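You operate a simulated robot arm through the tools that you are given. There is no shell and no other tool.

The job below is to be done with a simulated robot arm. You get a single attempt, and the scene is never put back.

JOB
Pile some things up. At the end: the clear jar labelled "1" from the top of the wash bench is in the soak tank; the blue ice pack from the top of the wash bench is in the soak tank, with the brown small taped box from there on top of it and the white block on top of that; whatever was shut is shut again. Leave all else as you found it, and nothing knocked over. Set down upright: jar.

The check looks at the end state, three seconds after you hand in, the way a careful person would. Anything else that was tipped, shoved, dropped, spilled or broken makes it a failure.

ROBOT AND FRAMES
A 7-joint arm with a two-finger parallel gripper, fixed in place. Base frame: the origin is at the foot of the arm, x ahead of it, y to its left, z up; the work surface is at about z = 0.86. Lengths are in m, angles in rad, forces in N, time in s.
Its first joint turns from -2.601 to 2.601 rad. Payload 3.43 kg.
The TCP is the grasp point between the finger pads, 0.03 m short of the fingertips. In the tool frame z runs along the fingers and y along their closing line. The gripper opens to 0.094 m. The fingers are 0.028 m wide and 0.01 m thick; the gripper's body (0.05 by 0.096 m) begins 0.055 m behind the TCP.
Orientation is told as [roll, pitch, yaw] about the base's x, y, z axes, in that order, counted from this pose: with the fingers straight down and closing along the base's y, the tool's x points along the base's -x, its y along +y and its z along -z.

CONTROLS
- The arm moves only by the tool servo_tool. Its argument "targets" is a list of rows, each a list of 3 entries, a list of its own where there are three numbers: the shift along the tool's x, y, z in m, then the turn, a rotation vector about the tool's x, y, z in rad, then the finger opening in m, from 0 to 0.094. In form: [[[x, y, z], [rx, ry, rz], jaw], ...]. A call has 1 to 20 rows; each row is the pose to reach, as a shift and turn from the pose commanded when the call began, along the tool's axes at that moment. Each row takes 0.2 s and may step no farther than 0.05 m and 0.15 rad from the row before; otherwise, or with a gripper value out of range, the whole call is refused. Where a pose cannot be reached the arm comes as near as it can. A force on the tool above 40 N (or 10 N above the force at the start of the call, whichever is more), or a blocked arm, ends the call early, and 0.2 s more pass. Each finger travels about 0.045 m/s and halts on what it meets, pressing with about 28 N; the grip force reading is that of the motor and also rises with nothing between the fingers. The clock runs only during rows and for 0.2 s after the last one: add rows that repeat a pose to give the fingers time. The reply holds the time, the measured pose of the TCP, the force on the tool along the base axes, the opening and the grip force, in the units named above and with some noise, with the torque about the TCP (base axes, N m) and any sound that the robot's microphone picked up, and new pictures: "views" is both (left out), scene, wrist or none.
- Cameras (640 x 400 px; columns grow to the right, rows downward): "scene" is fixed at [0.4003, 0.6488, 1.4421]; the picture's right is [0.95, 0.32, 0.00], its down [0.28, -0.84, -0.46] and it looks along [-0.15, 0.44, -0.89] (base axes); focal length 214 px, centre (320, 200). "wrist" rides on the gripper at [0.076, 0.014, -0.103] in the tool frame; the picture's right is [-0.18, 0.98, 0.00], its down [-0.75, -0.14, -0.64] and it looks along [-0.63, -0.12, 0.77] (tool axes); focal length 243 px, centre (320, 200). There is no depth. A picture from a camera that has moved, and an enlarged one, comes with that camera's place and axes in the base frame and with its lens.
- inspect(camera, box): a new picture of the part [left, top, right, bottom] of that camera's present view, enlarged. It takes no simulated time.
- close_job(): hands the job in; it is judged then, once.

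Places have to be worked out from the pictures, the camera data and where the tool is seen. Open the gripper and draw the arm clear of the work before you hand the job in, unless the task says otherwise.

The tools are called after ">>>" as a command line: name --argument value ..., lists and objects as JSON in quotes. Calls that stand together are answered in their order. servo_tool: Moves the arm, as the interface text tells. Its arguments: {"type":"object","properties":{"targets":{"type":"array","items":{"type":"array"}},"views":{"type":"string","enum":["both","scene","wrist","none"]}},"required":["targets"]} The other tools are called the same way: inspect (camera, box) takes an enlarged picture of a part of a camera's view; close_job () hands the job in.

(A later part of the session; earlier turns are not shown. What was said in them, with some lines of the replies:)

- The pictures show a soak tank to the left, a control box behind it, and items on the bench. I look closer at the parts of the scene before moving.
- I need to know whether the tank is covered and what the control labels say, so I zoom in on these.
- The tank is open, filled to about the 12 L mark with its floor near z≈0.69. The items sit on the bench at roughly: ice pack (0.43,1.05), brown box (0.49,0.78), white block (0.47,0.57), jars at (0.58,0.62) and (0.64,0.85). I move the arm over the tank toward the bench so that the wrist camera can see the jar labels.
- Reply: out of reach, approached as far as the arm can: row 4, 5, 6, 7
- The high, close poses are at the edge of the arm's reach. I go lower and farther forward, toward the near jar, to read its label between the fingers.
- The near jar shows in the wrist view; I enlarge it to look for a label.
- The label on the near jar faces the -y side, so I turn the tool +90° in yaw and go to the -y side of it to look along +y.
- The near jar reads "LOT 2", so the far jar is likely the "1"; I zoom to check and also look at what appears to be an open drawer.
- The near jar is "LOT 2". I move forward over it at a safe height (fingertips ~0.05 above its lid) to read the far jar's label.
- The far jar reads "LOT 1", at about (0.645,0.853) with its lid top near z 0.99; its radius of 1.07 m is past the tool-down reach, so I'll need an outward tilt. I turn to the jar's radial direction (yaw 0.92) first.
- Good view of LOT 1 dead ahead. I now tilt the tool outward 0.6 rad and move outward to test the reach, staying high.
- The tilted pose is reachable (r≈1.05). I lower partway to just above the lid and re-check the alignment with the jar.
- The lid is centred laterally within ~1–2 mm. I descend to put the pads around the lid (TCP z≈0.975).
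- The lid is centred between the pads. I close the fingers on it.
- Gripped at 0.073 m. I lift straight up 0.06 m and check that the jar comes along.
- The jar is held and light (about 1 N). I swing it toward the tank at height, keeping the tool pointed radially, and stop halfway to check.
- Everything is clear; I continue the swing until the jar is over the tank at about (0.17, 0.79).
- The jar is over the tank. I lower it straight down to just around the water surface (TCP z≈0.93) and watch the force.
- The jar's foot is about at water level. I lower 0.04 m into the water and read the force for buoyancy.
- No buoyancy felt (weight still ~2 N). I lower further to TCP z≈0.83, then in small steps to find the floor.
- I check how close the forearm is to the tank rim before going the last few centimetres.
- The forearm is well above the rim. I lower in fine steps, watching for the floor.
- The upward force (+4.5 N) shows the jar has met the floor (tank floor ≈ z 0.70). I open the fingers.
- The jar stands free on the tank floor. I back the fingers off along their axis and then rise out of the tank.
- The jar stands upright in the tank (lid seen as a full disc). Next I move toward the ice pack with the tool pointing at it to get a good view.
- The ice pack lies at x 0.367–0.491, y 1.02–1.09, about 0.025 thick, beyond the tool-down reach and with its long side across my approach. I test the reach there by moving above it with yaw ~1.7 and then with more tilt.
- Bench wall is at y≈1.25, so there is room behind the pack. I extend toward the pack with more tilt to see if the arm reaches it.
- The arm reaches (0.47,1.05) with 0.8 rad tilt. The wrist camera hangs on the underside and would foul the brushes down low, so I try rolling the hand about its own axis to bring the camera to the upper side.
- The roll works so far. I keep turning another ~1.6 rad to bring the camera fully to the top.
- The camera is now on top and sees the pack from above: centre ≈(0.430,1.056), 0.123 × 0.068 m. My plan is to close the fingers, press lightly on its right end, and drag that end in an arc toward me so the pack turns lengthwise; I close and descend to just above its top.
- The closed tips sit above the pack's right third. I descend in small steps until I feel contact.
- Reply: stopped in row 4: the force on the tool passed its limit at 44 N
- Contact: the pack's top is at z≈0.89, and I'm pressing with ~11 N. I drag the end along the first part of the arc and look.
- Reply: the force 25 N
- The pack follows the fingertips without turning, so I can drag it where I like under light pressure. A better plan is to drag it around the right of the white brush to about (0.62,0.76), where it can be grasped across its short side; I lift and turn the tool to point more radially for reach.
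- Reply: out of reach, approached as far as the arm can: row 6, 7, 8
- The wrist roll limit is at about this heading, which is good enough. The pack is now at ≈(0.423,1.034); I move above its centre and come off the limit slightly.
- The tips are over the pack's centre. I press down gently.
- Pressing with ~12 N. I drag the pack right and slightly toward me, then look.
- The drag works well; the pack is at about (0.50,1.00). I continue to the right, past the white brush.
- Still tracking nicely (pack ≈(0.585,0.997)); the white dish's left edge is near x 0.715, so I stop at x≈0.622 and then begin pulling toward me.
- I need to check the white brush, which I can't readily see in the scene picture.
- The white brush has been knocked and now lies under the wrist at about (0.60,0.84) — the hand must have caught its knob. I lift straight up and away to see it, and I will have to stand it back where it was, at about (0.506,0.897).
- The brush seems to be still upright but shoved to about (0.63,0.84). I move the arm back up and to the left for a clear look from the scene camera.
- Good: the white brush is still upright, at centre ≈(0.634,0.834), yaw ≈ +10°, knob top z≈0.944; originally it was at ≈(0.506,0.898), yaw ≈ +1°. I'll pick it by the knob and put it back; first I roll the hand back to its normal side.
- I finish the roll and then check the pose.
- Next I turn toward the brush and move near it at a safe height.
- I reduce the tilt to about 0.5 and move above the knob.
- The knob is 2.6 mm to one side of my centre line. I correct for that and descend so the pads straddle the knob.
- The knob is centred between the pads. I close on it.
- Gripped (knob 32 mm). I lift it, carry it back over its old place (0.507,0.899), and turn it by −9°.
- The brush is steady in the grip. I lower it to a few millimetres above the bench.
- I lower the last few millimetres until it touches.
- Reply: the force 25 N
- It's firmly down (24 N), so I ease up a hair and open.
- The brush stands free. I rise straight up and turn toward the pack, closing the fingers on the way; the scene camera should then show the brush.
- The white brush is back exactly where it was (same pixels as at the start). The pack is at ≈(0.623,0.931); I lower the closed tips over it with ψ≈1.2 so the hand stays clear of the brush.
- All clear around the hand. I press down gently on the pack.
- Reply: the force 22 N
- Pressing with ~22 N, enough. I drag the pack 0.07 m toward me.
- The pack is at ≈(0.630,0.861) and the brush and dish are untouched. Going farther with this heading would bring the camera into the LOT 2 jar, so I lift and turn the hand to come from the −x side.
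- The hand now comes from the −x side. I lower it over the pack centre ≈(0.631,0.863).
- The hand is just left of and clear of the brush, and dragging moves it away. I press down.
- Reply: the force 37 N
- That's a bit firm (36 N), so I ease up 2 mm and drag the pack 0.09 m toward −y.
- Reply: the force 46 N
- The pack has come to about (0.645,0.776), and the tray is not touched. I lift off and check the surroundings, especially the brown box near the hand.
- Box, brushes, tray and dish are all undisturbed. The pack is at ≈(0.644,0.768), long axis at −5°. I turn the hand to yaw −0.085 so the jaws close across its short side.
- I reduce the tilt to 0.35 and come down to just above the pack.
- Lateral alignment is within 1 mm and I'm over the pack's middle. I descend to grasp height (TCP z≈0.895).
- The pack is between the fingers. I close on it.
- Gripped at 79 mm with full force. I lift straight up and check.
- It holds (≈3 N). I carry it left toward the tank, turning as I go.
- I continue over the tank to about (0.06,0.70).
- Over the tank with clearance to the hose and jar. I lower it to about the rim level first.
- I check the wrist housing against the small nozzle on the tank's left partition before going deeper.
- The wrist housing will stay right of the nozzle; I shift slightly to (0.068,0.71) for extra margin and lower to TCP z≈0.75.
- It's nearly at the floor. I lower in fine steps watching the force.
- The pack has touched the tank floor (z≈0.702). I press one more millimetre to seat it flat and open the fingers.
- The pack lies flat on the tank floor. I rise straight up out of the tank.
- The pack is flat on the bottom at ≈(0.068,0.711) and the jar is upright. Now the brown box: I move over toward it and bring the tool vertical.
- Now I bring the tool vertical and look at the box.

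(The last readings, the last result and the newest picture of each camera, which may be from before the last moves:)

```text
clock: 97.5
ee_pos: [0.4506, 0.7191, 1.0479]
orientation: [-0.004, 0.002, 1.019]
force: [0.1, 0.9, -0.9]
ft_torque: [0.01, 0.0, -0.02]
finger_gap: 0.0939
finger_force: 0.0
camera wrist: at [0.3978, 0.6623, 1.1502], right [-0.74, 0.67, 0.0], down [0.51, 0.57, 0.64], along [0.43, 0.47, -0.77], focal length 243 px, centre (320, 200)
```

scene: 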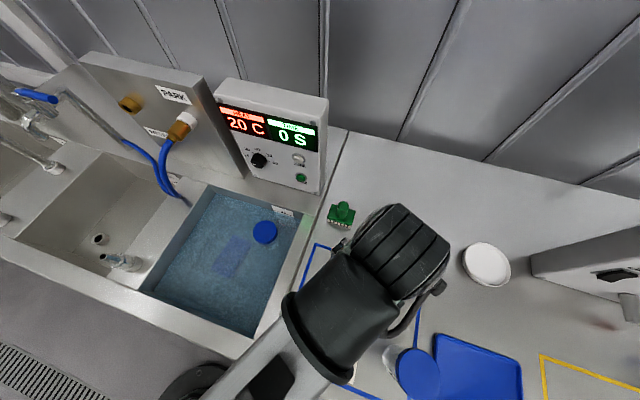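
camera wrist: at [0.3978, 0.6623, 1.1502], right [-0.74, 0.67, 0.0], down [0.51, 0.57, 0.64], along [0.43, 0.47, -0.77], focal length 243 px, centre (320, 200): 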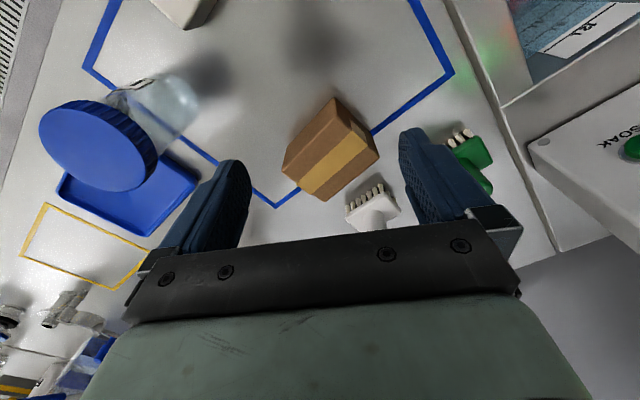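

>>> inspect --camera "wrist" --box '[250, 70, 410, 230]'

```text
2.50 times, centred on (330, 150) of wrist
camera zoom: at [0.3978, 0.6623, 1.1502], right [-0.74, 0.67, 0.0], down [0.51, 0.57, 0.64], along [0.43, 0.47, -0.77], focal length 606 px, centre (295, 325)
```

zoom: 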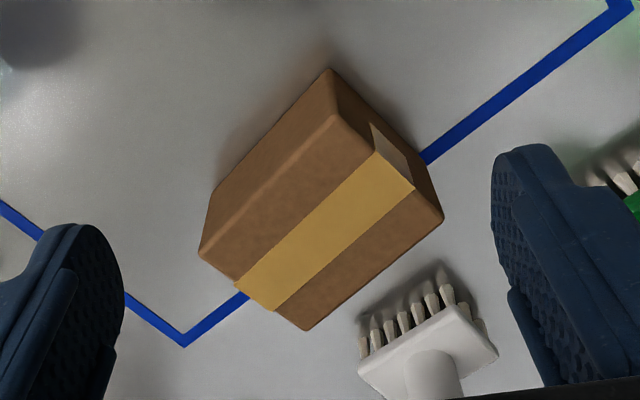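

The box is 0.088 × 0.067 × 0.055 m at centre ≈(0.487,0.776), yaw ≈5°. I turn the hand to yaw 0.085 to close across the 0.067 m side and move above it.

>>> servo_tool --targets '[[[-0.0097, -0.0002, 0.004], [0, 0, 0.1334], 0.094], [[-0.0195, -0.0004, 0.008], [0, 0, 0.2669], 0.094], [[-0.0292, -0.0006, 0.012], [0, 0, 0.4003], 0.094], [[-0.0389, -0.0007, 0.016], [0, 0, 0.5337], 0.094], [[-0.0486, -0.0009, 0.02], [0, 0, 0.6671], 0.094], [[-0.0584, -0.0011, 0.024], [0, 0, 0.8006], 0.094], [[-0.0681, -0.0013, 0.028], [0, 0, 0.934], 0.094], [[-0.0681, -0.0013, 0.028], [0, 0, 0.934], 0.094]]' --views "both"

```text
clock: 99.2
ee_pos: [0.4874, 0.777, 1.0218]
orientation: [-0.001, -0.002, 0.084]
force: [-0.6, 0.2, -0.4]
ft_torque: [-0.01, -0.04, -0.02]
finger_gap: 0.094
finger_force: 0.1
camera wrist: at [0.4101, 0.7852, 1.1234], right [0.1, 0.99, 0.0], down [0.76, -0.08, 0.64], along [0.64, -0.07, -0.77], focal length 243 px, centre (320, 200)
```

scene: 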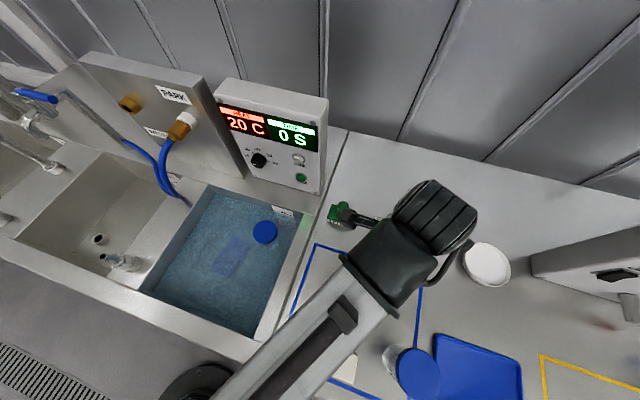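
wrist: 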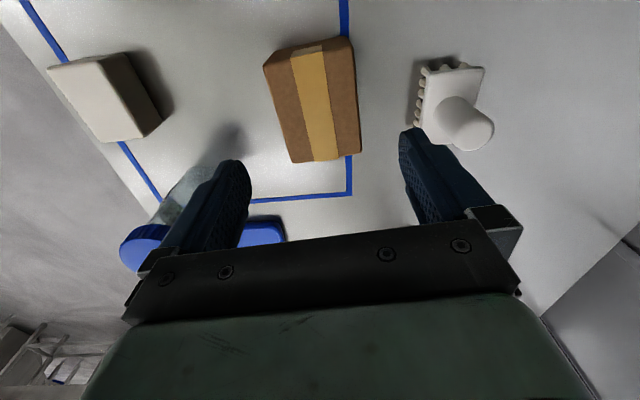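

Alignment is within ~2 mm. I shift by that and descend to grasp height.

>>> servo_tool --targets '[[[0, -0.001, 0.035], [0, 0, 0], 0.094], [[0, -0.002, 0.07], [0, 0, 0], 0.094], [[0, -0.002, 0.1], [0, 0, 0], 0.094], [[0, -0.002, 0.1235], [0, 0, 0], 0.094], [[0, -0.002, 0.1235], [0, 0, 0], 0.094]]' --views "both"

```text
clock: 100.5
ee_pos: [0.4873, 0.7756, 0.8984]
orientation: [-0.003, -0.001, 0.084]
force: [0.2, 0.5, 0.3]
ft_torque: [-0.03, -0.01, 0.04]
finger_gap: 0.094
finger_force: 0.1
camera wrist: at [0.4098, 0.7829, 0.9994], right [0.1, 0.99, 0.0], down [0.76, -0.08, 0.64], along [0.64, -0.06, -0.77], focal length 243 px, centre (320, 200)
```

scene: 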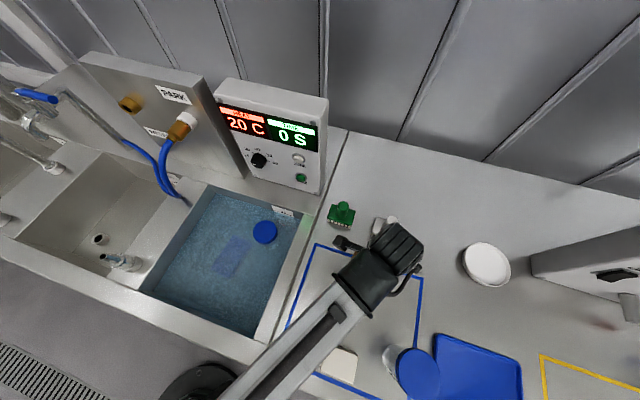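
wrist: 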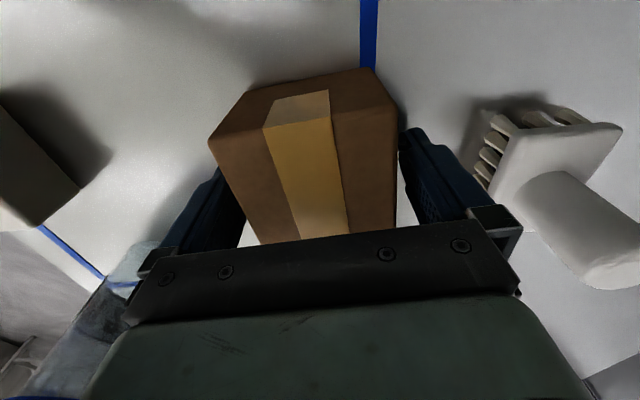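

The box is between the fingers. I close and lift.

>>> servo_tool --targets '[[[0, 0, 0], [0, 0, 0], 0.08], [[0, 0, 0], [0, 0, 0], 0.065], [[0, 0, 0], [0, 0, 0], 0.05], [[0, 0, 0], [0, 0, 0], 0.04], [[0, 0, 0], [0, 0, 0], 0.04]]' --views "none"

```text
clock: 101.7
ee_pos: [0.4866, 0.7751, 0.8979]
orientation: [-0.001, -0.001, 0.085]
force: [0.5, 0.1, 0.5]
ft_torque: [-0.01, -0.01, 0.03]
finger_gap: 0.0741
finger_force: 28.0
```

Gripped at 74 mm. I lift it straight up.

>>> servo_tool --targets '[[[0, 0, -0.01], [0, 0, 0], 0.04], [[0, 0, -0.045], [0, 0, 0], 0.04], [[0, 0, -0.08], [0, 0, 0], 0.04], [[0, 0, -0.115], [0, 0, 0], 0.04], [[0, 0, -0.142], [0, 0, 0], 0.04], [[0, 0, -0.142], [0, 0, 0], 0.04]]' --views "both"

```text
clock: 103.0
ee_pos: [0.4874, 0.7733, 1.0395]
orientation: [-0.002, -0.001, 0.085]
force: [-0.8, 0.4, -2.0]
ft_torque: [-0.01, -0.03, 0.0]
finger_gap: 0.0737
finger_force: 27.7
camera wrist: at [0.4106, 0.7812, 1.1414], right [0.1, 0.99, 0.0], down [0.76, -0.08, 0.64], along [0.64, -0.07, -0.77], focal length 243 px, centre (320, 200)
```

scene: 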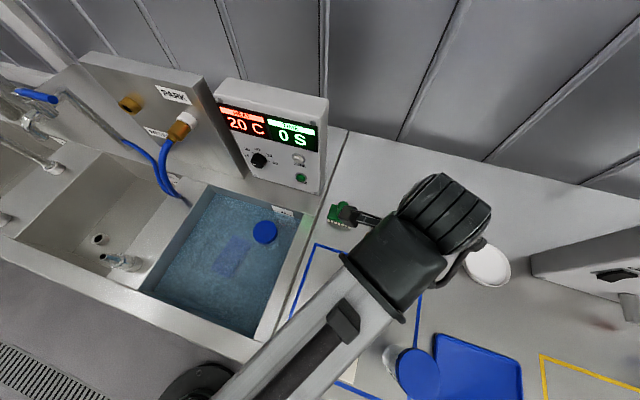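
wrist: 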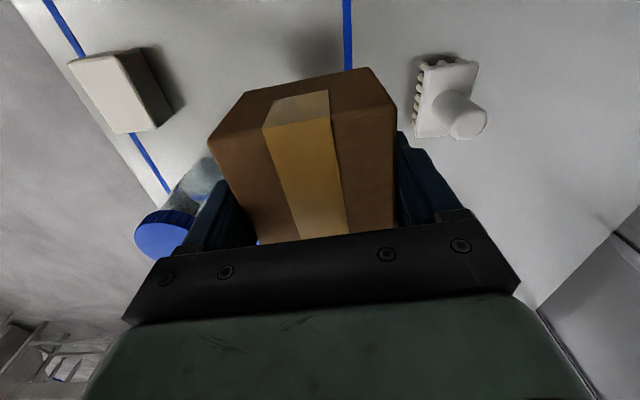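

Now I carry the box over the tank above the pack at (0.068,0.711), turning it to line up with the pack.

>>> servo_tool --targets '[[[0.0353, -0.0022, 0.0025], [0, 0, -0.1138], 0.04], [[0.0705, -0.0044, 0.005], [0, 0, -0.2275], 0.04], [[0.1058, -0.0066, 0.0075], [0, 0, -0.3413], 0.04], [[0.1411, -0.0088, 0.01], [0, 0, -0.455], 0.04], [[0.1763, -0.011, 0.0125], [0, 0, -0.5688], 0.04], [[0.2116, -0.0133, 0.015], [0, 0, -0.6825], 0.04], [[0.2469, -0.0155, 0.0175], [0, 0, -0.7963], 0.04], [[0.2821, -0.0177, 0.02], [0, 0, -0.91], 0.04], [[0.3174, -0.0199, 0.0225], [0, 0, -1.0238], 0.04], [[0.3527, -0.0221, 0.025], [0, 0, -1.1375], 0.04], [[0.3879, -0.0243, 0.0275], [0, 0, -1.2513], 0.04], [[0.4232, -0.0265, 0.03], [0, 0, -1.365], 0.04], [[0.4232, -0.0265, 0.03], [0, 0, -1.365], 0.04]]' --views "both"

```text
clock: 105.8
ee_pos: [0.0675, 0.7116, 1.0102]
orientation: [-0.003, 0.002, 1.452]
force: [0.3, -0.5, -1.4]
ft_torque: [-0.02, -0.02, 0.0]
finger_gap: 0.0741
finger_force: 27.7
camera wrist: at [0.0441, 0.6378, 1.1123], right [-0.95, 0.3, 0.0], down [0.23, 0.73, 0.64], along [0.19, 0.61, -0.77], focal length 243 px, centre (320, 200)
```

scene: 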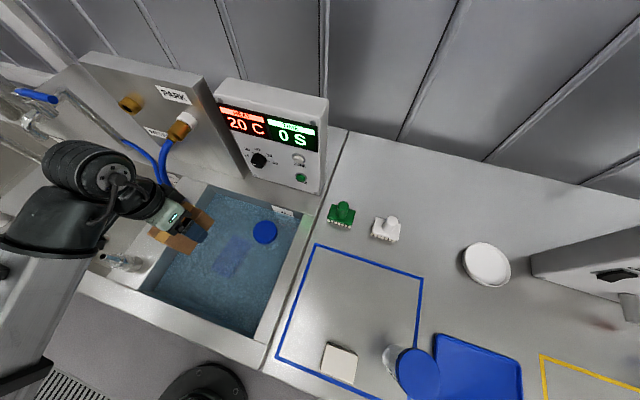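
wrist: 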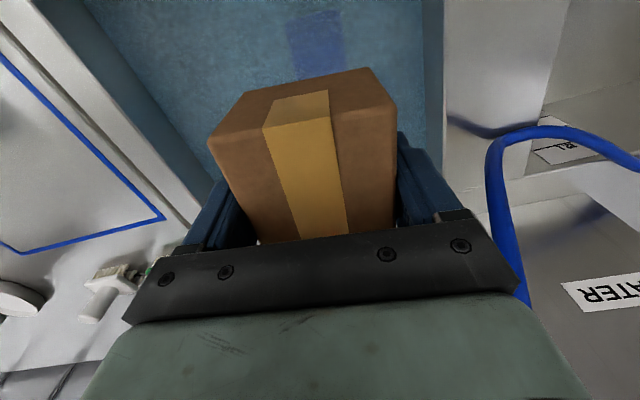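

The box is in line with the pack. I lower it toward the pack (expected contact at TCP z≈0.771).

>>> servo_tool --targets '[[[0, 0, 0.038], [0, 0, 0], 0.04], [[0, 0, 0.076], [0, 0, 0], 0.04], [[0, 0, 0.114], [0, 0, 0], 0.04], [[0, 0, 0.152], [0, 0, 0], 0.04], [[0, 0, 0.19], [0, 0, 0], 0.04], [[0, 0, 0.22], [0, 0, 0], 0.04], [[0, 0, 0.228], [0, 0, 0], 0.04], [[0, 0, 0.228], [0, 0, 0], 0.04]]' --views "both"

```text
clock: 107.7
ee_pos: [0.0706, 0.7127, 0.783]
orientation: [-0.002, 0.002, 1.45]
force: [-0.3, -0.2, -0.8]
ft_torque: [0.03, 0.02, -0.01]
finger_gap: 0.0739
finger_force: 28.0
camera wrist: at [0.0454, 0.6379, 0.8836], right [-0.95, 0.3, 0.0], down [0.23, 0.73, 0.64], along [0.19, 0.61, -0.77], focal length 243 px, centre (320, 200)
```

scene: 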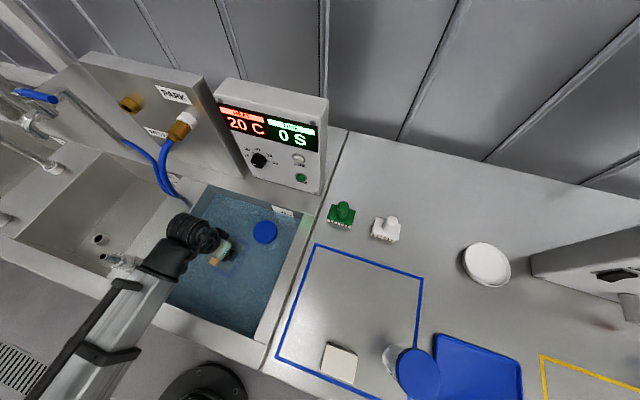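
wrist: 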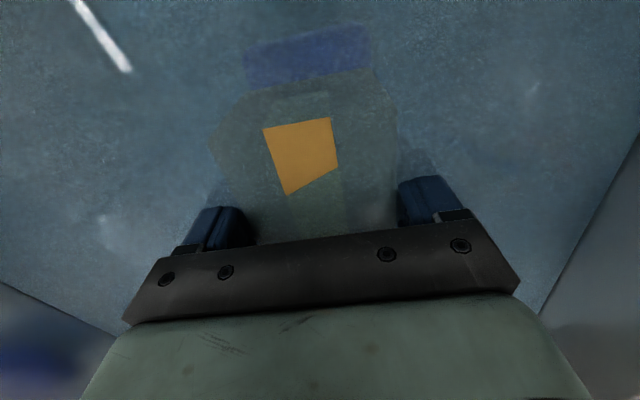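

The pack's end shows squarely beneath the box. I lower in fine steps to touch.

>>> servo_tool --targets '[[[0, 0, 0.004], [0, 0, 0], 0.04], [[0, 0, 0.008], [0, 0, 0], 0.04], [[0, 0, 0.01], [0, 0, 0], 0.04]]' --views "none"

```text
clock: 108.5
ee_pos: [0.0688, 0.7123, 0.7709]
orientation: [-0.003, 0.003, 1.45]
force: [-0.3, -0.1, -2.9]
ft_torque: [-0.03, 0.01, 0.0]
finger_gap: 0.0742
finger_force: 27.6
```

>>> servo_tool --targets '[[[0, 0, 0.0015], [0, 0, 0], 0.04], [[0, 0, 0.003], [0, 0, 0], 0.04], [[0, 0, 0.003], [0, 0, 0], 0.04]]' --views "none"

```text
clock: 109.2
ee_pos: [0.068, 0.7125, 0.7698]
orientation: [-0.003, -0.001, 1.452]
force: [4.2, 2.7, 33.3]
ft_torque: [0.0, -0.02, 0.03]
finger_gap: 0.0741
finger_force: 28.3
```

Firm contact on the pack (TCP 0.770 as expected). I ease up 2 mm and open.

>>> servo_tool --targets '[[[0, 0, -0.002], [0, 0, 0], 0.04], [[0, 0, -0.002], [0, 0, 0], 0.06], [[0, 0, -0.002], [0, 0, 0], 0.08], [[0, 0, -0.002], [0, 0, 0], 0.094], [[0, 0, -0.002], [0, 0, 0], 0.094]]' --views "wrist"

```text
clock: 110.5
ee_pos: [0.0692, 0.7128, 0.7689]
orientation: [-0.002, 0.001, 1.451]
force: [0.0, -1.2, 0.9]
ft_torque: [-0.02, 0.02, 0.01]
finger_gap: 0.0942
finger_force: 0.1
camera wrist: at [0.0448, 0.6384, 0.8717], right [-0.95, 0.3, 0.0], down [0.23, 0.73, 0.64], along [0.19, 0.61, -0.77], focal length 243 px, centre (320, 200)
```

wrist: 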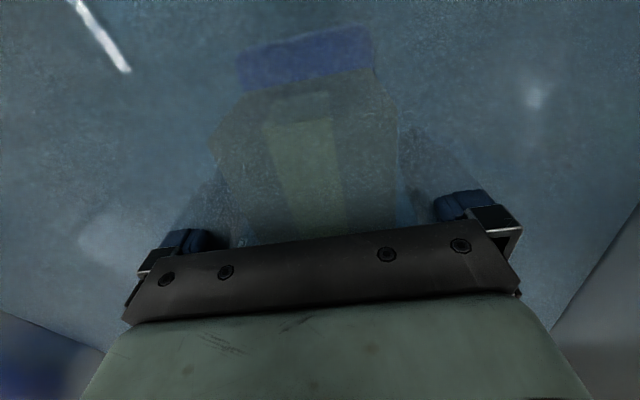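

The box rests on the pack. I rise straight up.

>>> servo_tool --targets '[[[0, 0, -0.015], [0, 0, 0], 0.094], [[0, 0, -0.055], [0, 0, 0], 0.094], [[0, 0, -0.095], [0, 0, 0], 0.094], [[0, 0, -0.135], [0, 0, 0], 0.094], [[0, 0, -0.175], [0, 0, 0], 0.094], [[0, 0, -0.215], [0, 0, 0], 0.094], [[0, 0, -0.25], [0, 0, 0], 0.094]]' --views "both"

>>> inspect --camera "scene" --box '[140, 170, 320, 345]'

>>> inspect --camera "wrist" --box '[200, 0, 440, 150]'

```text
clock: 112.0
ee_pos: [0.0672, 0.7111, 1.0176]
orientation: [0.0, 0.003, 1.449]
force: [-0.5, 0.0, 0.8]
ft_torque: [0.0, 0.01, 0.0]
finger_gap: 0.0942
finger_force: 0.2
camera wrist: at [0.0432, 0.6382, 1.1204], right [-0.95, 0.3, 0.0], down [0.23, 0.73, 0.64], along [0.19, 0.61, -0.77], focal length 243 px, centre (320, 200)
```

scene: 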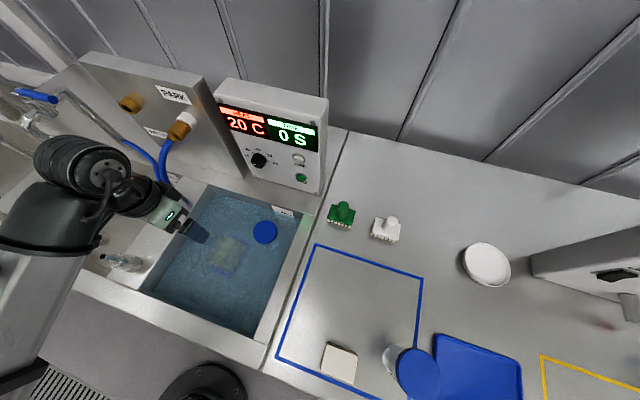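
wrist: 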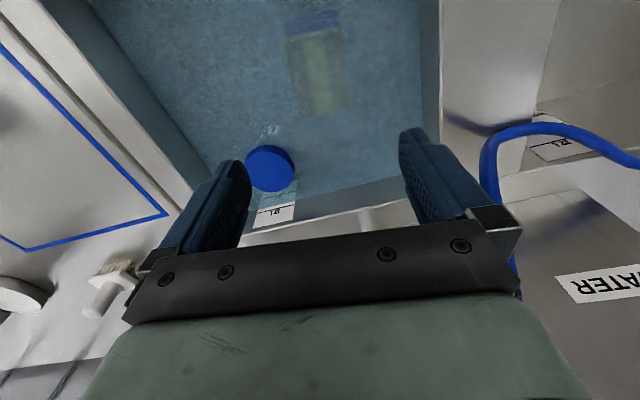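

```text
2.29 times, centred on (230, 258) of scene
camera zoom: at [0.4003, 0.6488, 1.4421], right [0.95, 0.32, 0.0], down [0.28, -0.84, -0.46], along [-0.15, 0.44, -0.89], focal length 490 px, centre (526, 69)
```

zoom: 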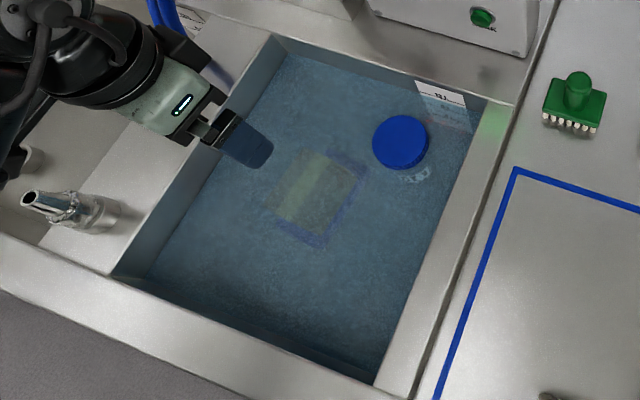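

```text
2.67 times, centred on (320, 75) of wrist
camera zoom: at [0.0432, 0.6382, 1.1204], right [-0.95, 0.3, 0.0], down [0.23, 0.73, 0.64], along [0.19, 0.61, -0.77], focal length 647 px, centre (320, 533)
```

zoom: 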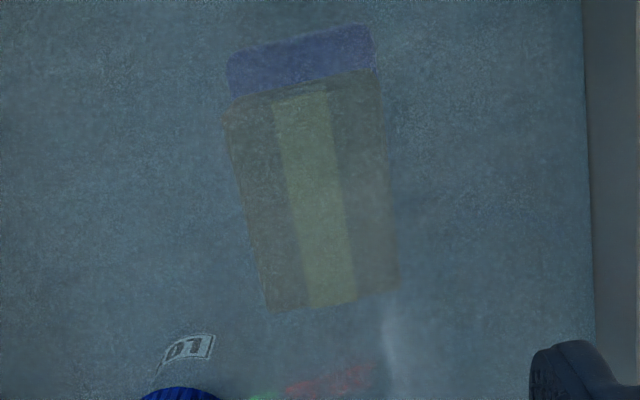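

The box sits squarely on the pack, and the jar is untouched. Now the white block: I move to view it.

>>> servo_tool --targets '[[[0.0146, -0.0379, 0.0018], [0, 0, 0.0549], 0.094], [[0.0292, -0.0757, 0.0036], [0, 0, 0.1098], 0.094], [[0.0438, -0.1136, 0.0054], [0, 0, 0.1647], 0.094], [[0.0584, -0.1514, 0.0072], [0, 0, 0.2196], 0.094], [[0.0731, -0.1893, 0.009], [0, 0, 0.2745], 0.094], [[0.0877, -0.2271, 0.0108], [0, 0, 0.3294], 0.094], [[0.1023, -0.265, 0.0126], [0, 0, 0.3843], 0.094], [[0.1169, -0.3028, 0.0144], [0, 0, 0.4392], 0.094], [[0.1315, -0.3407, 0.0162], [0, 0, 0.4941], 0.094], [[0.1461, -0.3785, 0.018], [0, 0, 0.549], 0.094]]' --views "both"

```text
clock: 114.2
ee_pos: [0.4279, 0.5248, 1.0029]
orientation: [-0.004, -0.001, 0.902]
force: [0.3, 0.3, -0.8]
ft_torque: [0.01, 0.01, 0.01]
finger_gap: 0.0941
finger_force: 0.0
camera wrist: at [0.3694, 0.4741, 1.1045], right [-0.66, 0.75, 0.0], down [0.58, 0.5, 0.64], along [0.49, 0.42, -0.77], focal length 243 px, centre (320, 200)
```

scene: 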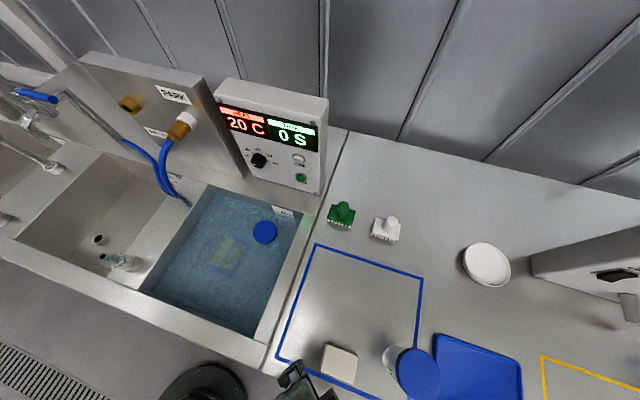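
wrist: 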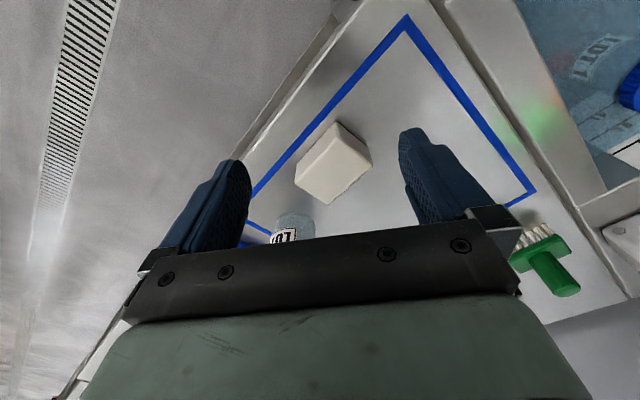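

>>> inspect --camera "wrist" --box '[270, 100, 400, 230]'

>>> inspect --camera "scene" --box '[280, 310, 440, 400]'

```text
3.08 times, centred on (335, 165) of wrist
camera zoom: at [0.3694, 0.4741, 1.1045], right [-0.66, 0.75, 0.0], down [0.58, 0.5, 0.64], along [0.49, 0.42, -0.77], focal length 746 px, centre (274, 308)
```

zoom: 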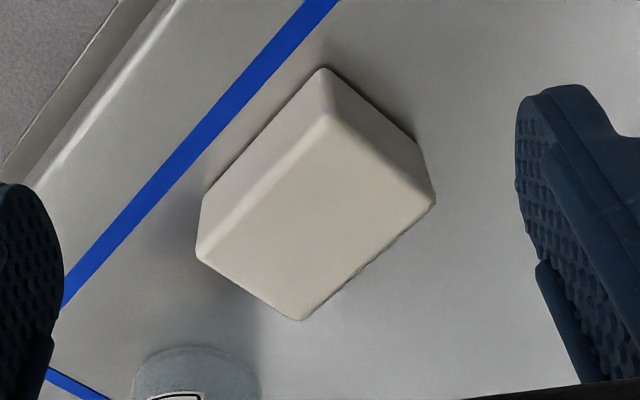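

```text
4.00 times, centred on (360, 355) of scene
camera zoom: at [0.4003, 0.6488, 1.4421], right [0.95, 0.32, 0.0], down [0.28, -0.84, -0.46], along [-0.15, 0.44, -0.89], focal length 858 px, centre (160, -420)
```

zoom: 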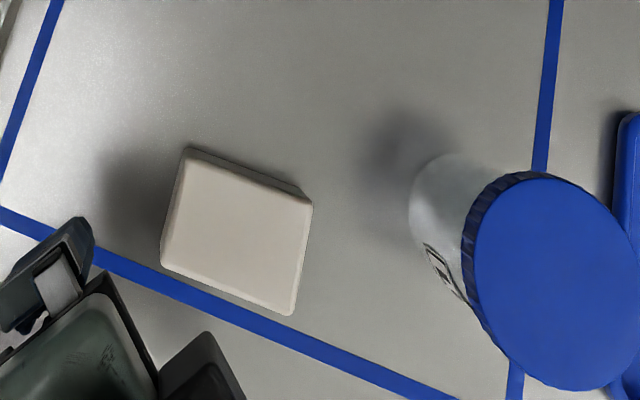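

The block is 0.068 × 0.047 × 0.034 m at centre ≈(0.467,0.577), yaw ≈1°. I turn to yaw 0.02 and move above it.

>>> servo_tool --targets '[[[-0.0093, 0.0002, 0.0019], [0, 0, 0.126], 0.094], [[-0.0185, 0.0004, 0.0037], [0, 0, 0.252], 0.094], [[-0.0278, 0.0006, 0.0056], [0, 0, 0.378], 0.094], [[-0.037, 0.0008, 0.0074], [0, 0, 0.504], 0.094], [[-0.0463, 0.001, 0.0093], [0, 0, 0.63], 0.094], [[-0.0555, 0.0012, 0.0111], [0, 0, 0.756], 0.094], [[-0.0648, 0.0014, 0.013], [0, 0, 0.882], 0.094], [[-0.0648, 0.0014, 0.013], [0, 0, 0.882], 0.094]]' --views "both"

```text
clock: 116.0
ee_pos: [0.4665, 0.5736, 0.9895]
orientation: [-0.002, -0.001, 0.018]
force: [0.4, 0.1, -0.3]
ft_torque: [0.02, 0.0, 0.0]
finger_gap: 0.0941
finger_force: 0.1
camera wrist: at [0.3895, 0.5856, 1.0914], right [0.17, 0.99, 0.0], down [0.75, -0.13, 0.64], along [0.63, -0.11, -0.77], focal length 243 px, centre (320, 200)
```

scene: 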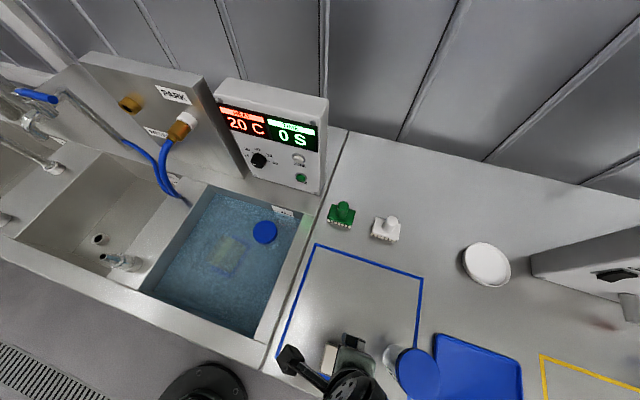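
wrist: 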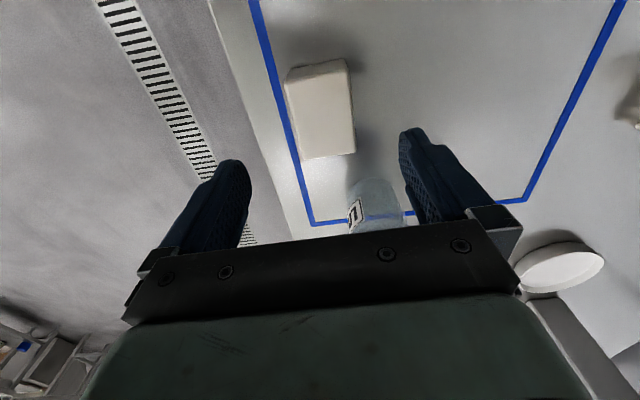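

Alignment good to ~2 mm; I correct it and descend to grasp height.

>>> servo_tool --targets '[[[-0.001, 0.001, 0.03], [0, 0, 0], 0.094], [[-0.002, 0.002, 0.06], [0, 0, 0], 0.094], [[-0.002, 0.002, 0.085], [0, 0, 0], 0.094], [[-0.002, 0.002, 0.0945], [0, 0, 0], 0.094], [[-0.002, 0.002, 0.0945], [0, 0, 0], 0.08]]' --views "wrist"

```text
clock: 117.2
ee_pos: [0.4685, 0.5746, 0.8973]
orientation: [-0.002, -0.002, 0.018]
force: [-0.6, -0.1, -0.5]
ft_torque: [-0.03, -0.04, -0.01]
finger_gap: 0.0799
finger_force: 0.0
camera wrist: at [0.3907, 0.5875, 0.9987], right [0.17, 0.99, 0.0], down [0.75, -0.13, 0.64], along [0.63, -0.11, -0.77], focal length 243 px, centre (320, 200)
```

wrist: 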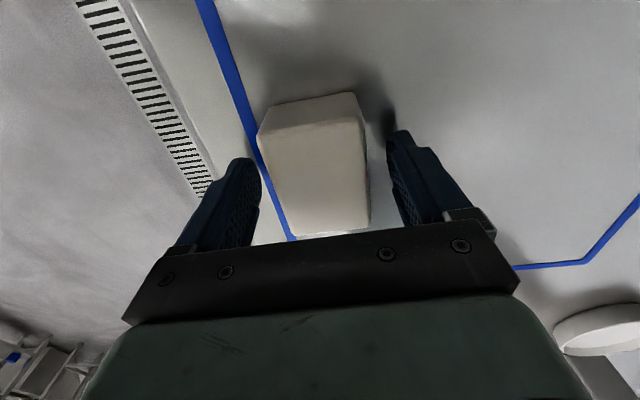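

The block is between the fingers. I close on it.

>>> servo_tool --targets '[[[0, 0, 0], [0, 0, 0], 0.065], [[0, 0, 0], [0, 0, 0], 0.05], [[0, 0, 0], [0, 0, 0], 0.035], [[0, 0, 0], [0, 0, 0], 0.02], [[0, 0, 0], [0, 0, 0], 0.02]]' --views "none"

```text
clock: 118.5
ee_pos: [0.4676, 0.5745, 0.897]
orientation: [-0.001, -0.002, 0.019]
force: [-0.5, -0.3, 0.4]
ft_torque: [0.07, 0.02, -0.03]
finger_gap: 0.054
finger_force: 28.1
```

Gripped at 54 mm. I lift it.

>>> servo_tool --targets '[[[0, 0, -0.01], [0, 0, 0], 0.02], [[0, 0, -0.045], [0, 0, 0], 0.02], [[0, 0, -0.08], [0, 0, 0], 0.02], [[0, 0, -0.115], [0, 0, 0], 0.02], [[0, 0, -0.125], [0, 0, 0], 0.02]]' --views "both"

```text
clock: 119.7
ee_pos: [0.4669, 0.5754, 1.0201]
orientation: [-0.002, -0.002, 0.021]
force: [0.1, -0.3, -1.1]
ft_torque: [0.03, 0.01, 0.0]
finger_gap: 0.0539
finger_force: 28.4
camera wrist: at [0.3901, 0.5885, 1.1233], right [0.17, 0.99, 0.0], down [0.75, -0.13, 0.64], along [0.63, -0.11, -0.77], focal length 243 px, centre (320, 200)
```

scene: 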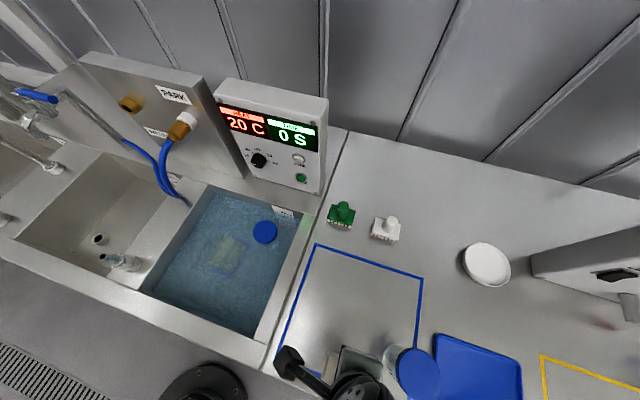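
wrist: 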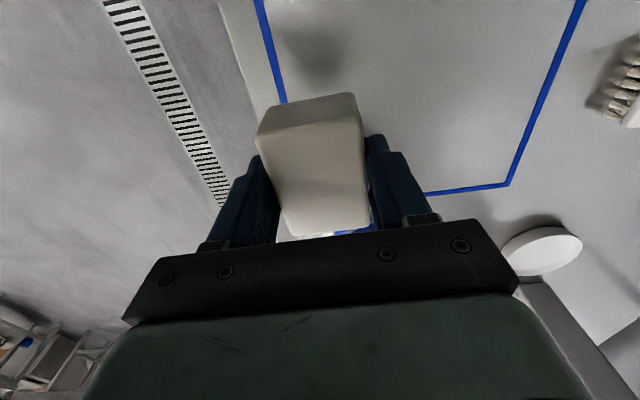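

Held well. I carry it over the stack at (0.068,0.711), turning to yaw 1.45.

>>> servo_tool --targets '[[[0.033, 0.012, 0.0], [0, 0, -0.1192], 0.02], [[0.066, 0.024, 0.0], [0, 0, -0.2383], 0.02], [[0.099, 0.036, 0.0], [0, 0, -0.3575], 0.02], [[0.132, 0.048, 0.0], [0, 0, -0.4767], 0.02], [[0.165, 0.06, 0.0], [0, 0, -0.5958], 0.02], [[0.198, 0.072, 0.005], [0, 0, -0.715], 0.02], [[0.231, 0.084, 0.008], [0, 0, -0.8342], 0.02], [[0.264, 0.096, 0.01], [0, 0, -0.9533], 0.02], [[0.297, 0.108, 0.012], [0, 0, -1.0725], 0.02], [[0.33, 0.12, 0.015], [0, 0, -1.1917], 0.02], [[0.363, 0.132, 0.018], [0, 0, -1.3108], 0.02], [[0.396, 0.144, 0.02], [0, 0, -1.43], 0.02], [[0.396, 0.144, 0.02], [0, 0, -1.43], 0.02]]' --views "both"

>>> inspect --camera "wrist" --box '[180, 0, 460, 175]'

```text
clock: 122.5
ee_pos: [0.0692, 0.7108, 1.0008]
orientation: [-0.002, 0.002, 1.45]
force: [-0.2, 0.2, -2.5]
ft_torque: [0.01, -0.01, 0.02]
finger_gap: 0.0541
finger_force: 27.4
camera wrist: at [0.0451, 0.6369, 1.1015], right [-0.95, 0.3, 0.0], down [0.23, 0.73, 0.64], along [0.19, 0.61, -0.77], focal length 243 px, centre (320, 200)
```

scene: 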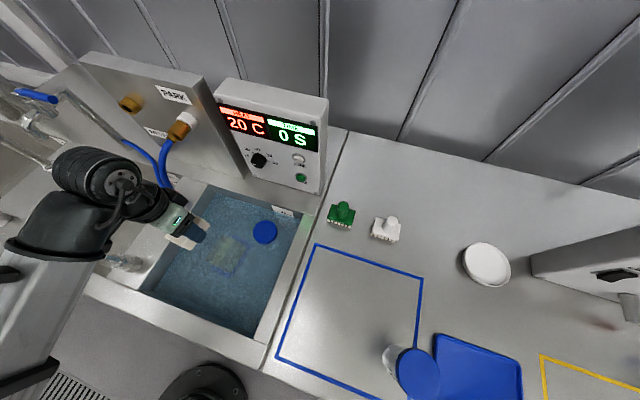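
wrist: 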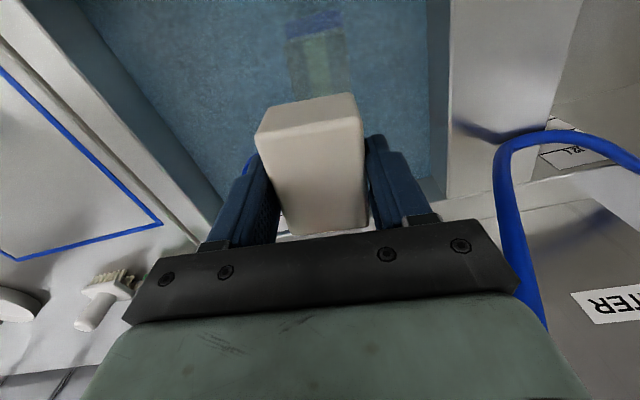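

```text
2.29 times, centred on (320, 88) of wrist
camera zoom: at [0.0451, 0.6369, 1.1015], right [-0.95, 0.3, 0.0], down [0.23, 0.73, 0.64], along [0.19, 0.61, -0.77], focal length 555 px, centre (320, 457)
```

zoom: 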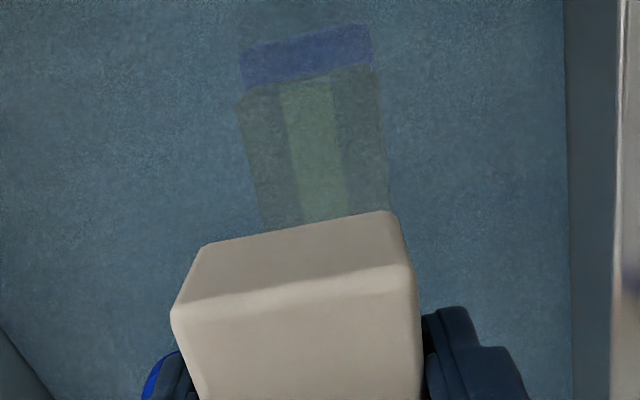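

The stack is directly below. I lower to about 1 cm above the box top.

>>> servo_tool --targets '[[[0, 0, 0.04], [0, 0, 0], 0.02], [[0, 0, 0.08], [0, 0, 0], 0.02], [[0, 0, 0.12], [0, 0, 0], 0.02], [[0, 0, 0.15], [0, 0, 0], 0.02], [[0, 0, 0.166], [0, 0, 0], 0.02], [[0, 0, 0.166], [0, 0, 0], 0.02]]' --views "both"

```text
clock: 123.8
ee_pos: [0.0693, 0.7133, 0.8317]
orientation: [-0.002, 0.002, 1.449]
force: [-0.3, -0.2, -0.6]
ft_torque: [0.01, 0.01, -0.03]
finger_gap: 0.0539
finger_force: 28.2
camera wrist: at [0.0456, 0.6382, 0.934], right [-0.95, 0.3, 0.0], down [0.23, 0.73, 0.64], along [0.2, 0.61, -0.77], focal length 243 px, centre (320, 200)
```

scene: 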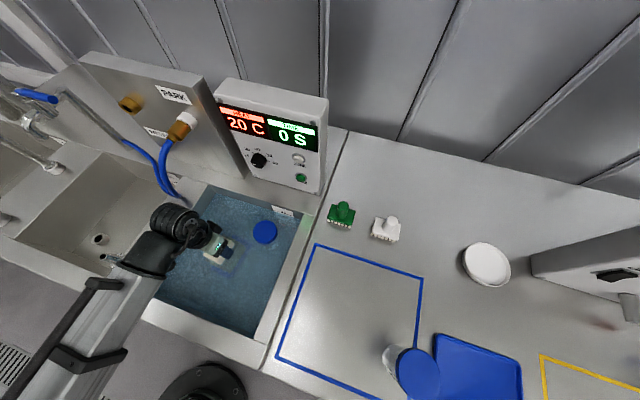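
wrist: 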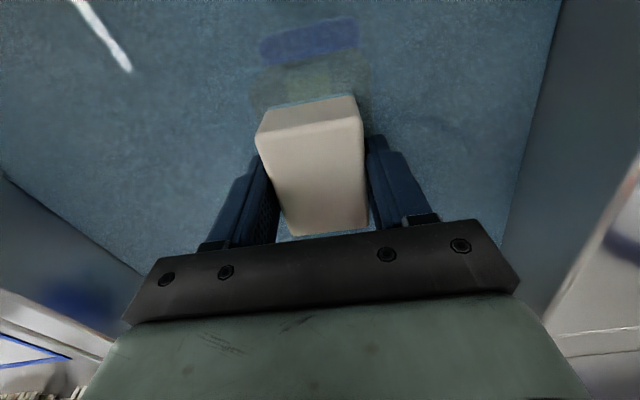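

The block is centred over the box. I lower in fine steps to contact.

>>> servo_tool --targets '[[[0, 0, 0.003], [0, 0, 0], 0.02], [[0, 0, 0.006], [0, 0, 0], 0.02], [[0, 0, 0.006], [0, 0, 0], 0.02]]' --views "none"

```text
clock: 124.7
ee_pos: [0.0702, 0.7116, 0.8275]
orientation: [-0.001, -0.001, 1.449]
force: [-1.7, 1.8, 27.7]
ft_torque: [0.04, -0.03, -0.02]
finger_gap: 0.0544
finger_force: 28.2
```

Contact (27 N). I ease up 2 mm and open the fingers slowly.

>>> servo_tool --targets '[[[0, 0, -0.002], [0, 0, 0], 0.02], [[0, 0, -0.002], [0, 0, 0], 0.045], [[0, 0, -0.002], [0, 0, 0], 0.06], [[0, 0, -0.002], [0, 0, 0], 0.08], [[0, 0, -0.002], [0, 0, 0], 0.08]]' --views "both"

```text
clock: 125.8
ee_pos: [0.0694, 0.7111, 0.8303]
orientation: [-0.003, 0.003, 1.448]
force: [-0.3, 0.1, 0.1]
ft_torque: [0.0, 0.03, -0.07]
finger_gap: 0.0801
finger_force: 0.0
camera wrist: at [0.0457, 0.6376, 0.9311], right [-0.95, 0.3, 0.0], down [0.23, 0.73, 0.64], along [0.2, 0.61, -0.77], focal length 243 px, centre (320, 200)
```

scene: 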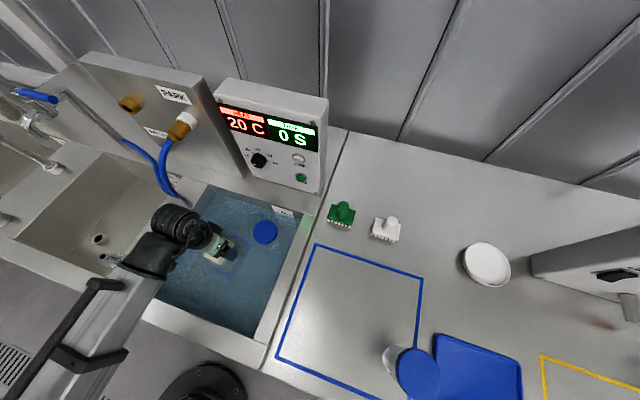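
wrist: 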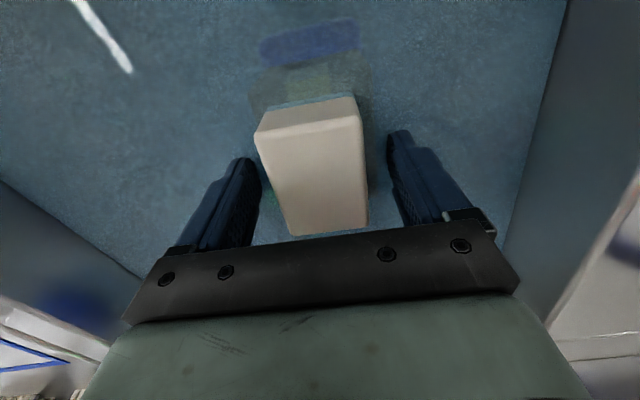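

The block rests on the box. I rise straight up and clear of the stack.

>>> servo_tool --targets '[[[0, 0, -0.01], [0, 0, 0], 0.08], [[0, 0, -0.04], [0, 0, 0], 0.094], [[0, 0, -0.08], [0, 0, 0], 0.094], [[0, 0, -0.12], [0, 0, 0], 0.094], [[0, 0, -0.16], [0, 0, 0], 0.094], [[0, 0, -0.19], [0, 0, 0], 0.094]]' --views "both"

>>> inspect --camera "scene" --box '[140, 170, 320, 345]'

>>> inspect --camera "wrist" --box '[180, 0, 460, 175]'

```text
clock: 127.2
ee_pos: [0.0674, 0.7145, 1.0183]
orientation: [-0.001, 0.001, 1.448]
force: [0.7, -0.3, 0.0]
ft_torque: [0.02, -0.01, 0.01]
finger_gap: 0.0939
finger_force: 0.0
camera wrist: at [0.0437, 0.6399, 1.1198], right [-0.95, 0.3, 0.0], down [0.23, 0.73, 0.64], along [0.2, 0.61, -0.77], focal length 243 px, centre (320, 200)
```

scene: 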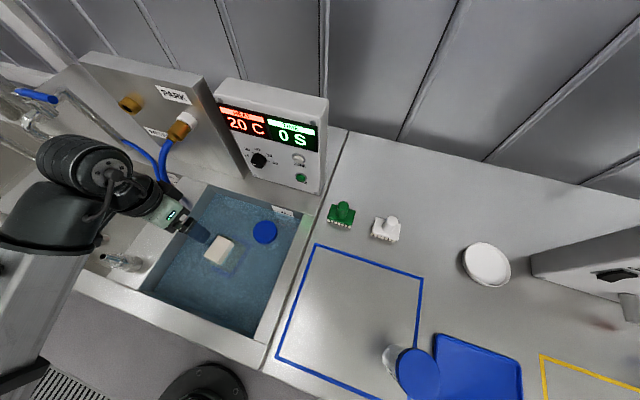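
wrist: 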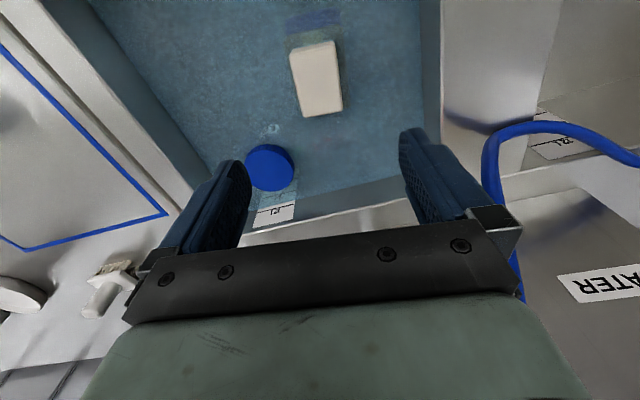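

```text
2.29 times, centred on (230, 258) of scene
camera zoom: at [0.4003, 0.6488, 1.4421], right [0.95, 0.32, 0.0], down [0.28, -0.84, -0.46], along [-0.15, 0.44, -0.89], focal length 490 px, centre (526, 69)
```

zoom: 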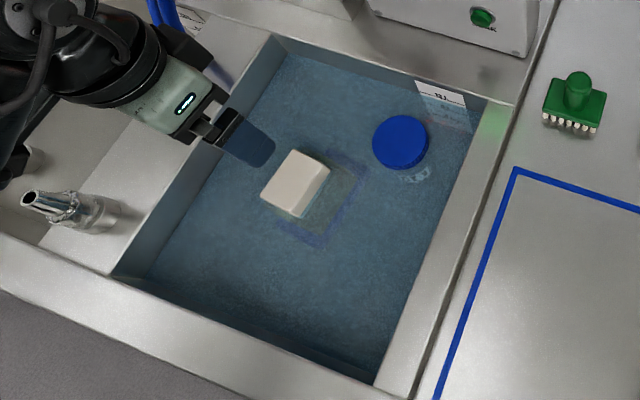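

```text
2.29 times, centred on (320, 88) of wrist
camera zoom: at [0.0437, 0.6399, 1.1198], right [-0.95, 0.3, 0.0], down [0.23, 0.73, 0.64], along [0.2, 0.61, -0.77], focal length 555 px, centre (320, 457)
```

zoom: 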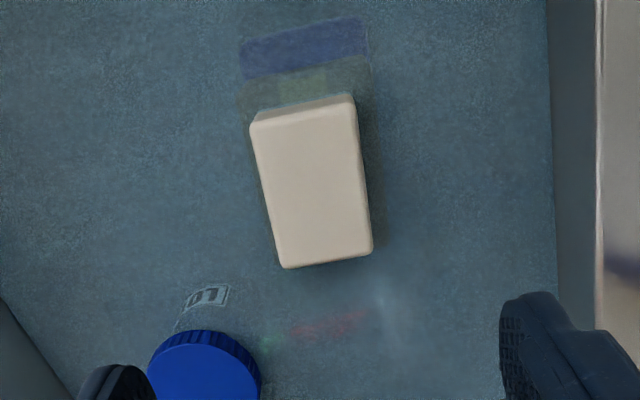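

The pile is complete: pack, box, block, with the jar upright beside it. I move the arm clear of the tank and take a last look over the bench and drawer for anything disturbed.

>>> servo_tool --targets '[[[0.0138, -0.0447, -0.0035], [0, 0, -0.0103], 0.094], [[0.0275, -0.0895, -0.007], [0, 0, -0.0205], 0.094], [[0.0413, -0.1342, -0.0105], [0, 0, -0.0308], 0.094], [[0.055, -0.179, -0.014], [0, 0, -0.041], 0.094], [[0.0688, -0.2237, -0.0175], [0, 0, -0.0513], 0.094], [[0.0825, -0.2685, -0.021], [0, 0, -0.0615], 0.094], [[0.0963, -0.3132, -0.0245], [0, 0, -0.0718], 0.094], [[0.11, -0.3579, -0.028], [0, 0, -0.082], 0.094], [[0.1238, -0.4027, -0.0315], [0, 0, -0.0923], 0.094], [[0.1375, -0.4474, -0.035], [0, 0, -0.1025], 0.094], [[0.1513, -0.4922, -0.0385], [0, 0, -0.1128], 0.094], [[0.165, -0.5369, -0.042], [0, 0, -0.123], 0.094], [[0.165, -0.5369, -0.042], [0, 0, -0.123], 0.094]]' --views "both"

>>> inspect --camera "scene" --box '[140, 170, 320, 345]'

>>> inspect --camera "scene" --box '[320, 140, 540, 278]'

>>> inspect --camera "scene" --box '[260, 260, 540, 400]'

```text
clock: 130.1
ee_pos: [0.5833, 0.4833, 1.0608]
orientation: [-0.002, 0.001, 1.573]
force: [0.9, -0.1, 0.8]
ft_torque: [0.02, 0.0, 0.02]
finger_gap: 0.094
finger_force: 0.0
camera wrist: at [0.57, 0.4071, 1.1626], right [-0.98, 0.18, 0.0], down [0.14, 0.75, 0.64], along [0.12, 0.63, -0.77], focal length 243 px, centre (320, 200)
```

scene: 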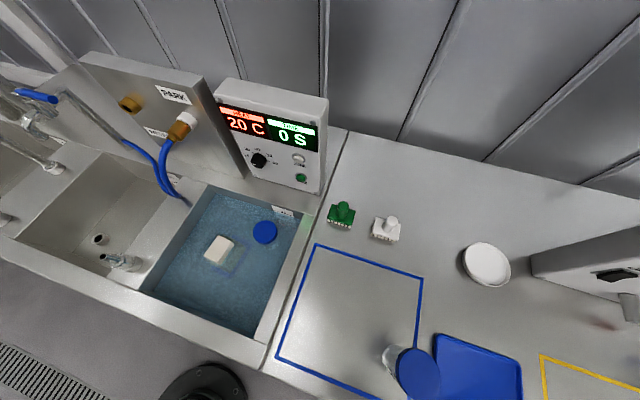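
wrist: 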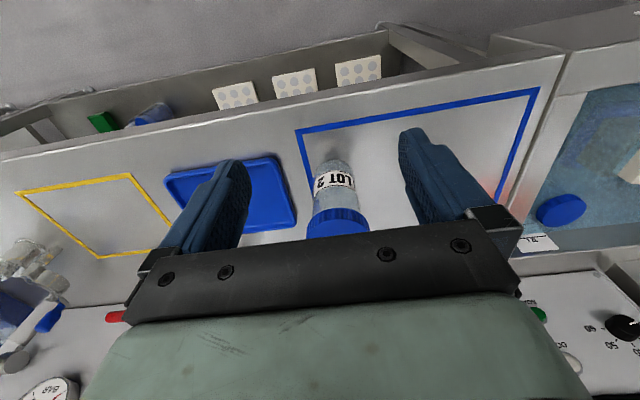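

```text
2.29 times, centred on (230, 258) of scene
camera zoom: at [0.4003, 0.6488, 1.4421], right [0.95, 0.32, 0.0], down [0.28, -0.84, -0.46], along [-0.15, 0.44, -0.89], focal length 490 px, centre (526, 69)
```

zoom: 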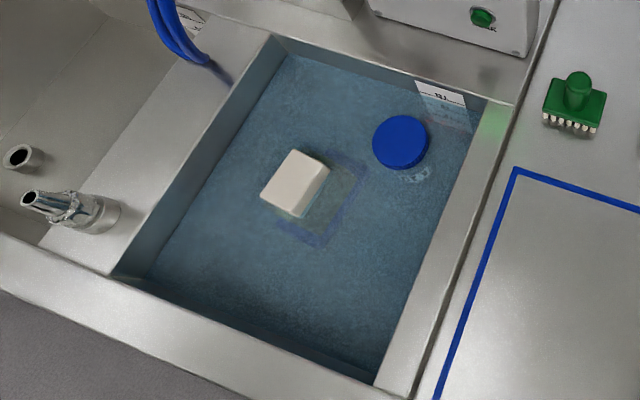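

```text
2.90 times, centred on (430, 209) of scene
camera zoom: at [0.4003, 0.6488, 1.4421], right [0.95, 0.32, 0.0], down [0.28, -0.84, -0.46], along [-0.15, 0.44, -0.89], focal length 622 px, centre (1, 174)
```

zoom: 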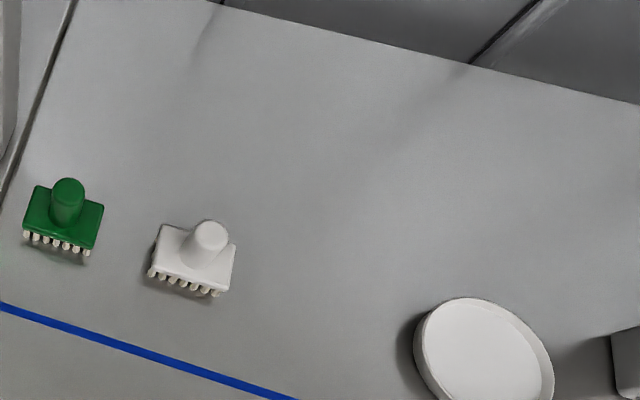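

```text
2.29 times, centred on (400, 330) of scene
camera zoom: at [0.4003, 0.6488, 1.4421], right [0.95, 0.32, 0.0], down [0.28, -0.84, -0.46], along [-0.15, 0.44, -0.89], focal length 490 px, centre (137, -97)
```

zoom: 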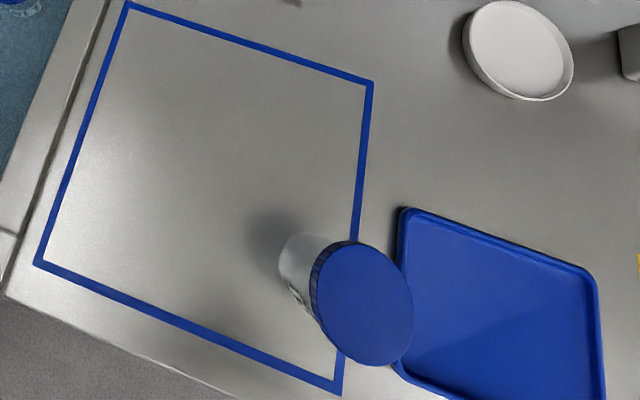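

Everything matches the start: both brushes, dish, tray, LOT 2 jar and drawer are in place. The jar stands upright in the tank, and the stack of pack, box and block is steady. The gripper is open and clear of the work, so I hand in.

>>> close_job

```text
The job is handed in.
```

The pile is built and handed in. In the soak tank, the jar labelled "LOT 1" stands upright. Beside it the blue ice pack lies flat on the floor, with the brown box on top of it and the white block on top of that. I don't have the verdict from the check.

- **Knocked brush:** While I was dragging the ice pack, the gripper shoved the white brush about 14 cm across the bench. It stayed upright. I picked it up and set it back in its original place and orientation, to within a couple of millimetres as far as the camera shows.
- **Dragging the pack:** The ice pack was beyond the arm's reach, so I slid it across the bench to where I could grip it. Nothing else was moved by this.
- **Rest of the bench:** My last look showed the green brush, white dish, blue tray, "LOT 2" jar and front drawer as they were at the start.
- **Shut things:** I opened nothing, so there was nothing to shut again. The front drawer was already open when I first saw it, and I left it open.

The gripper is open and the arm is clear of the tank.
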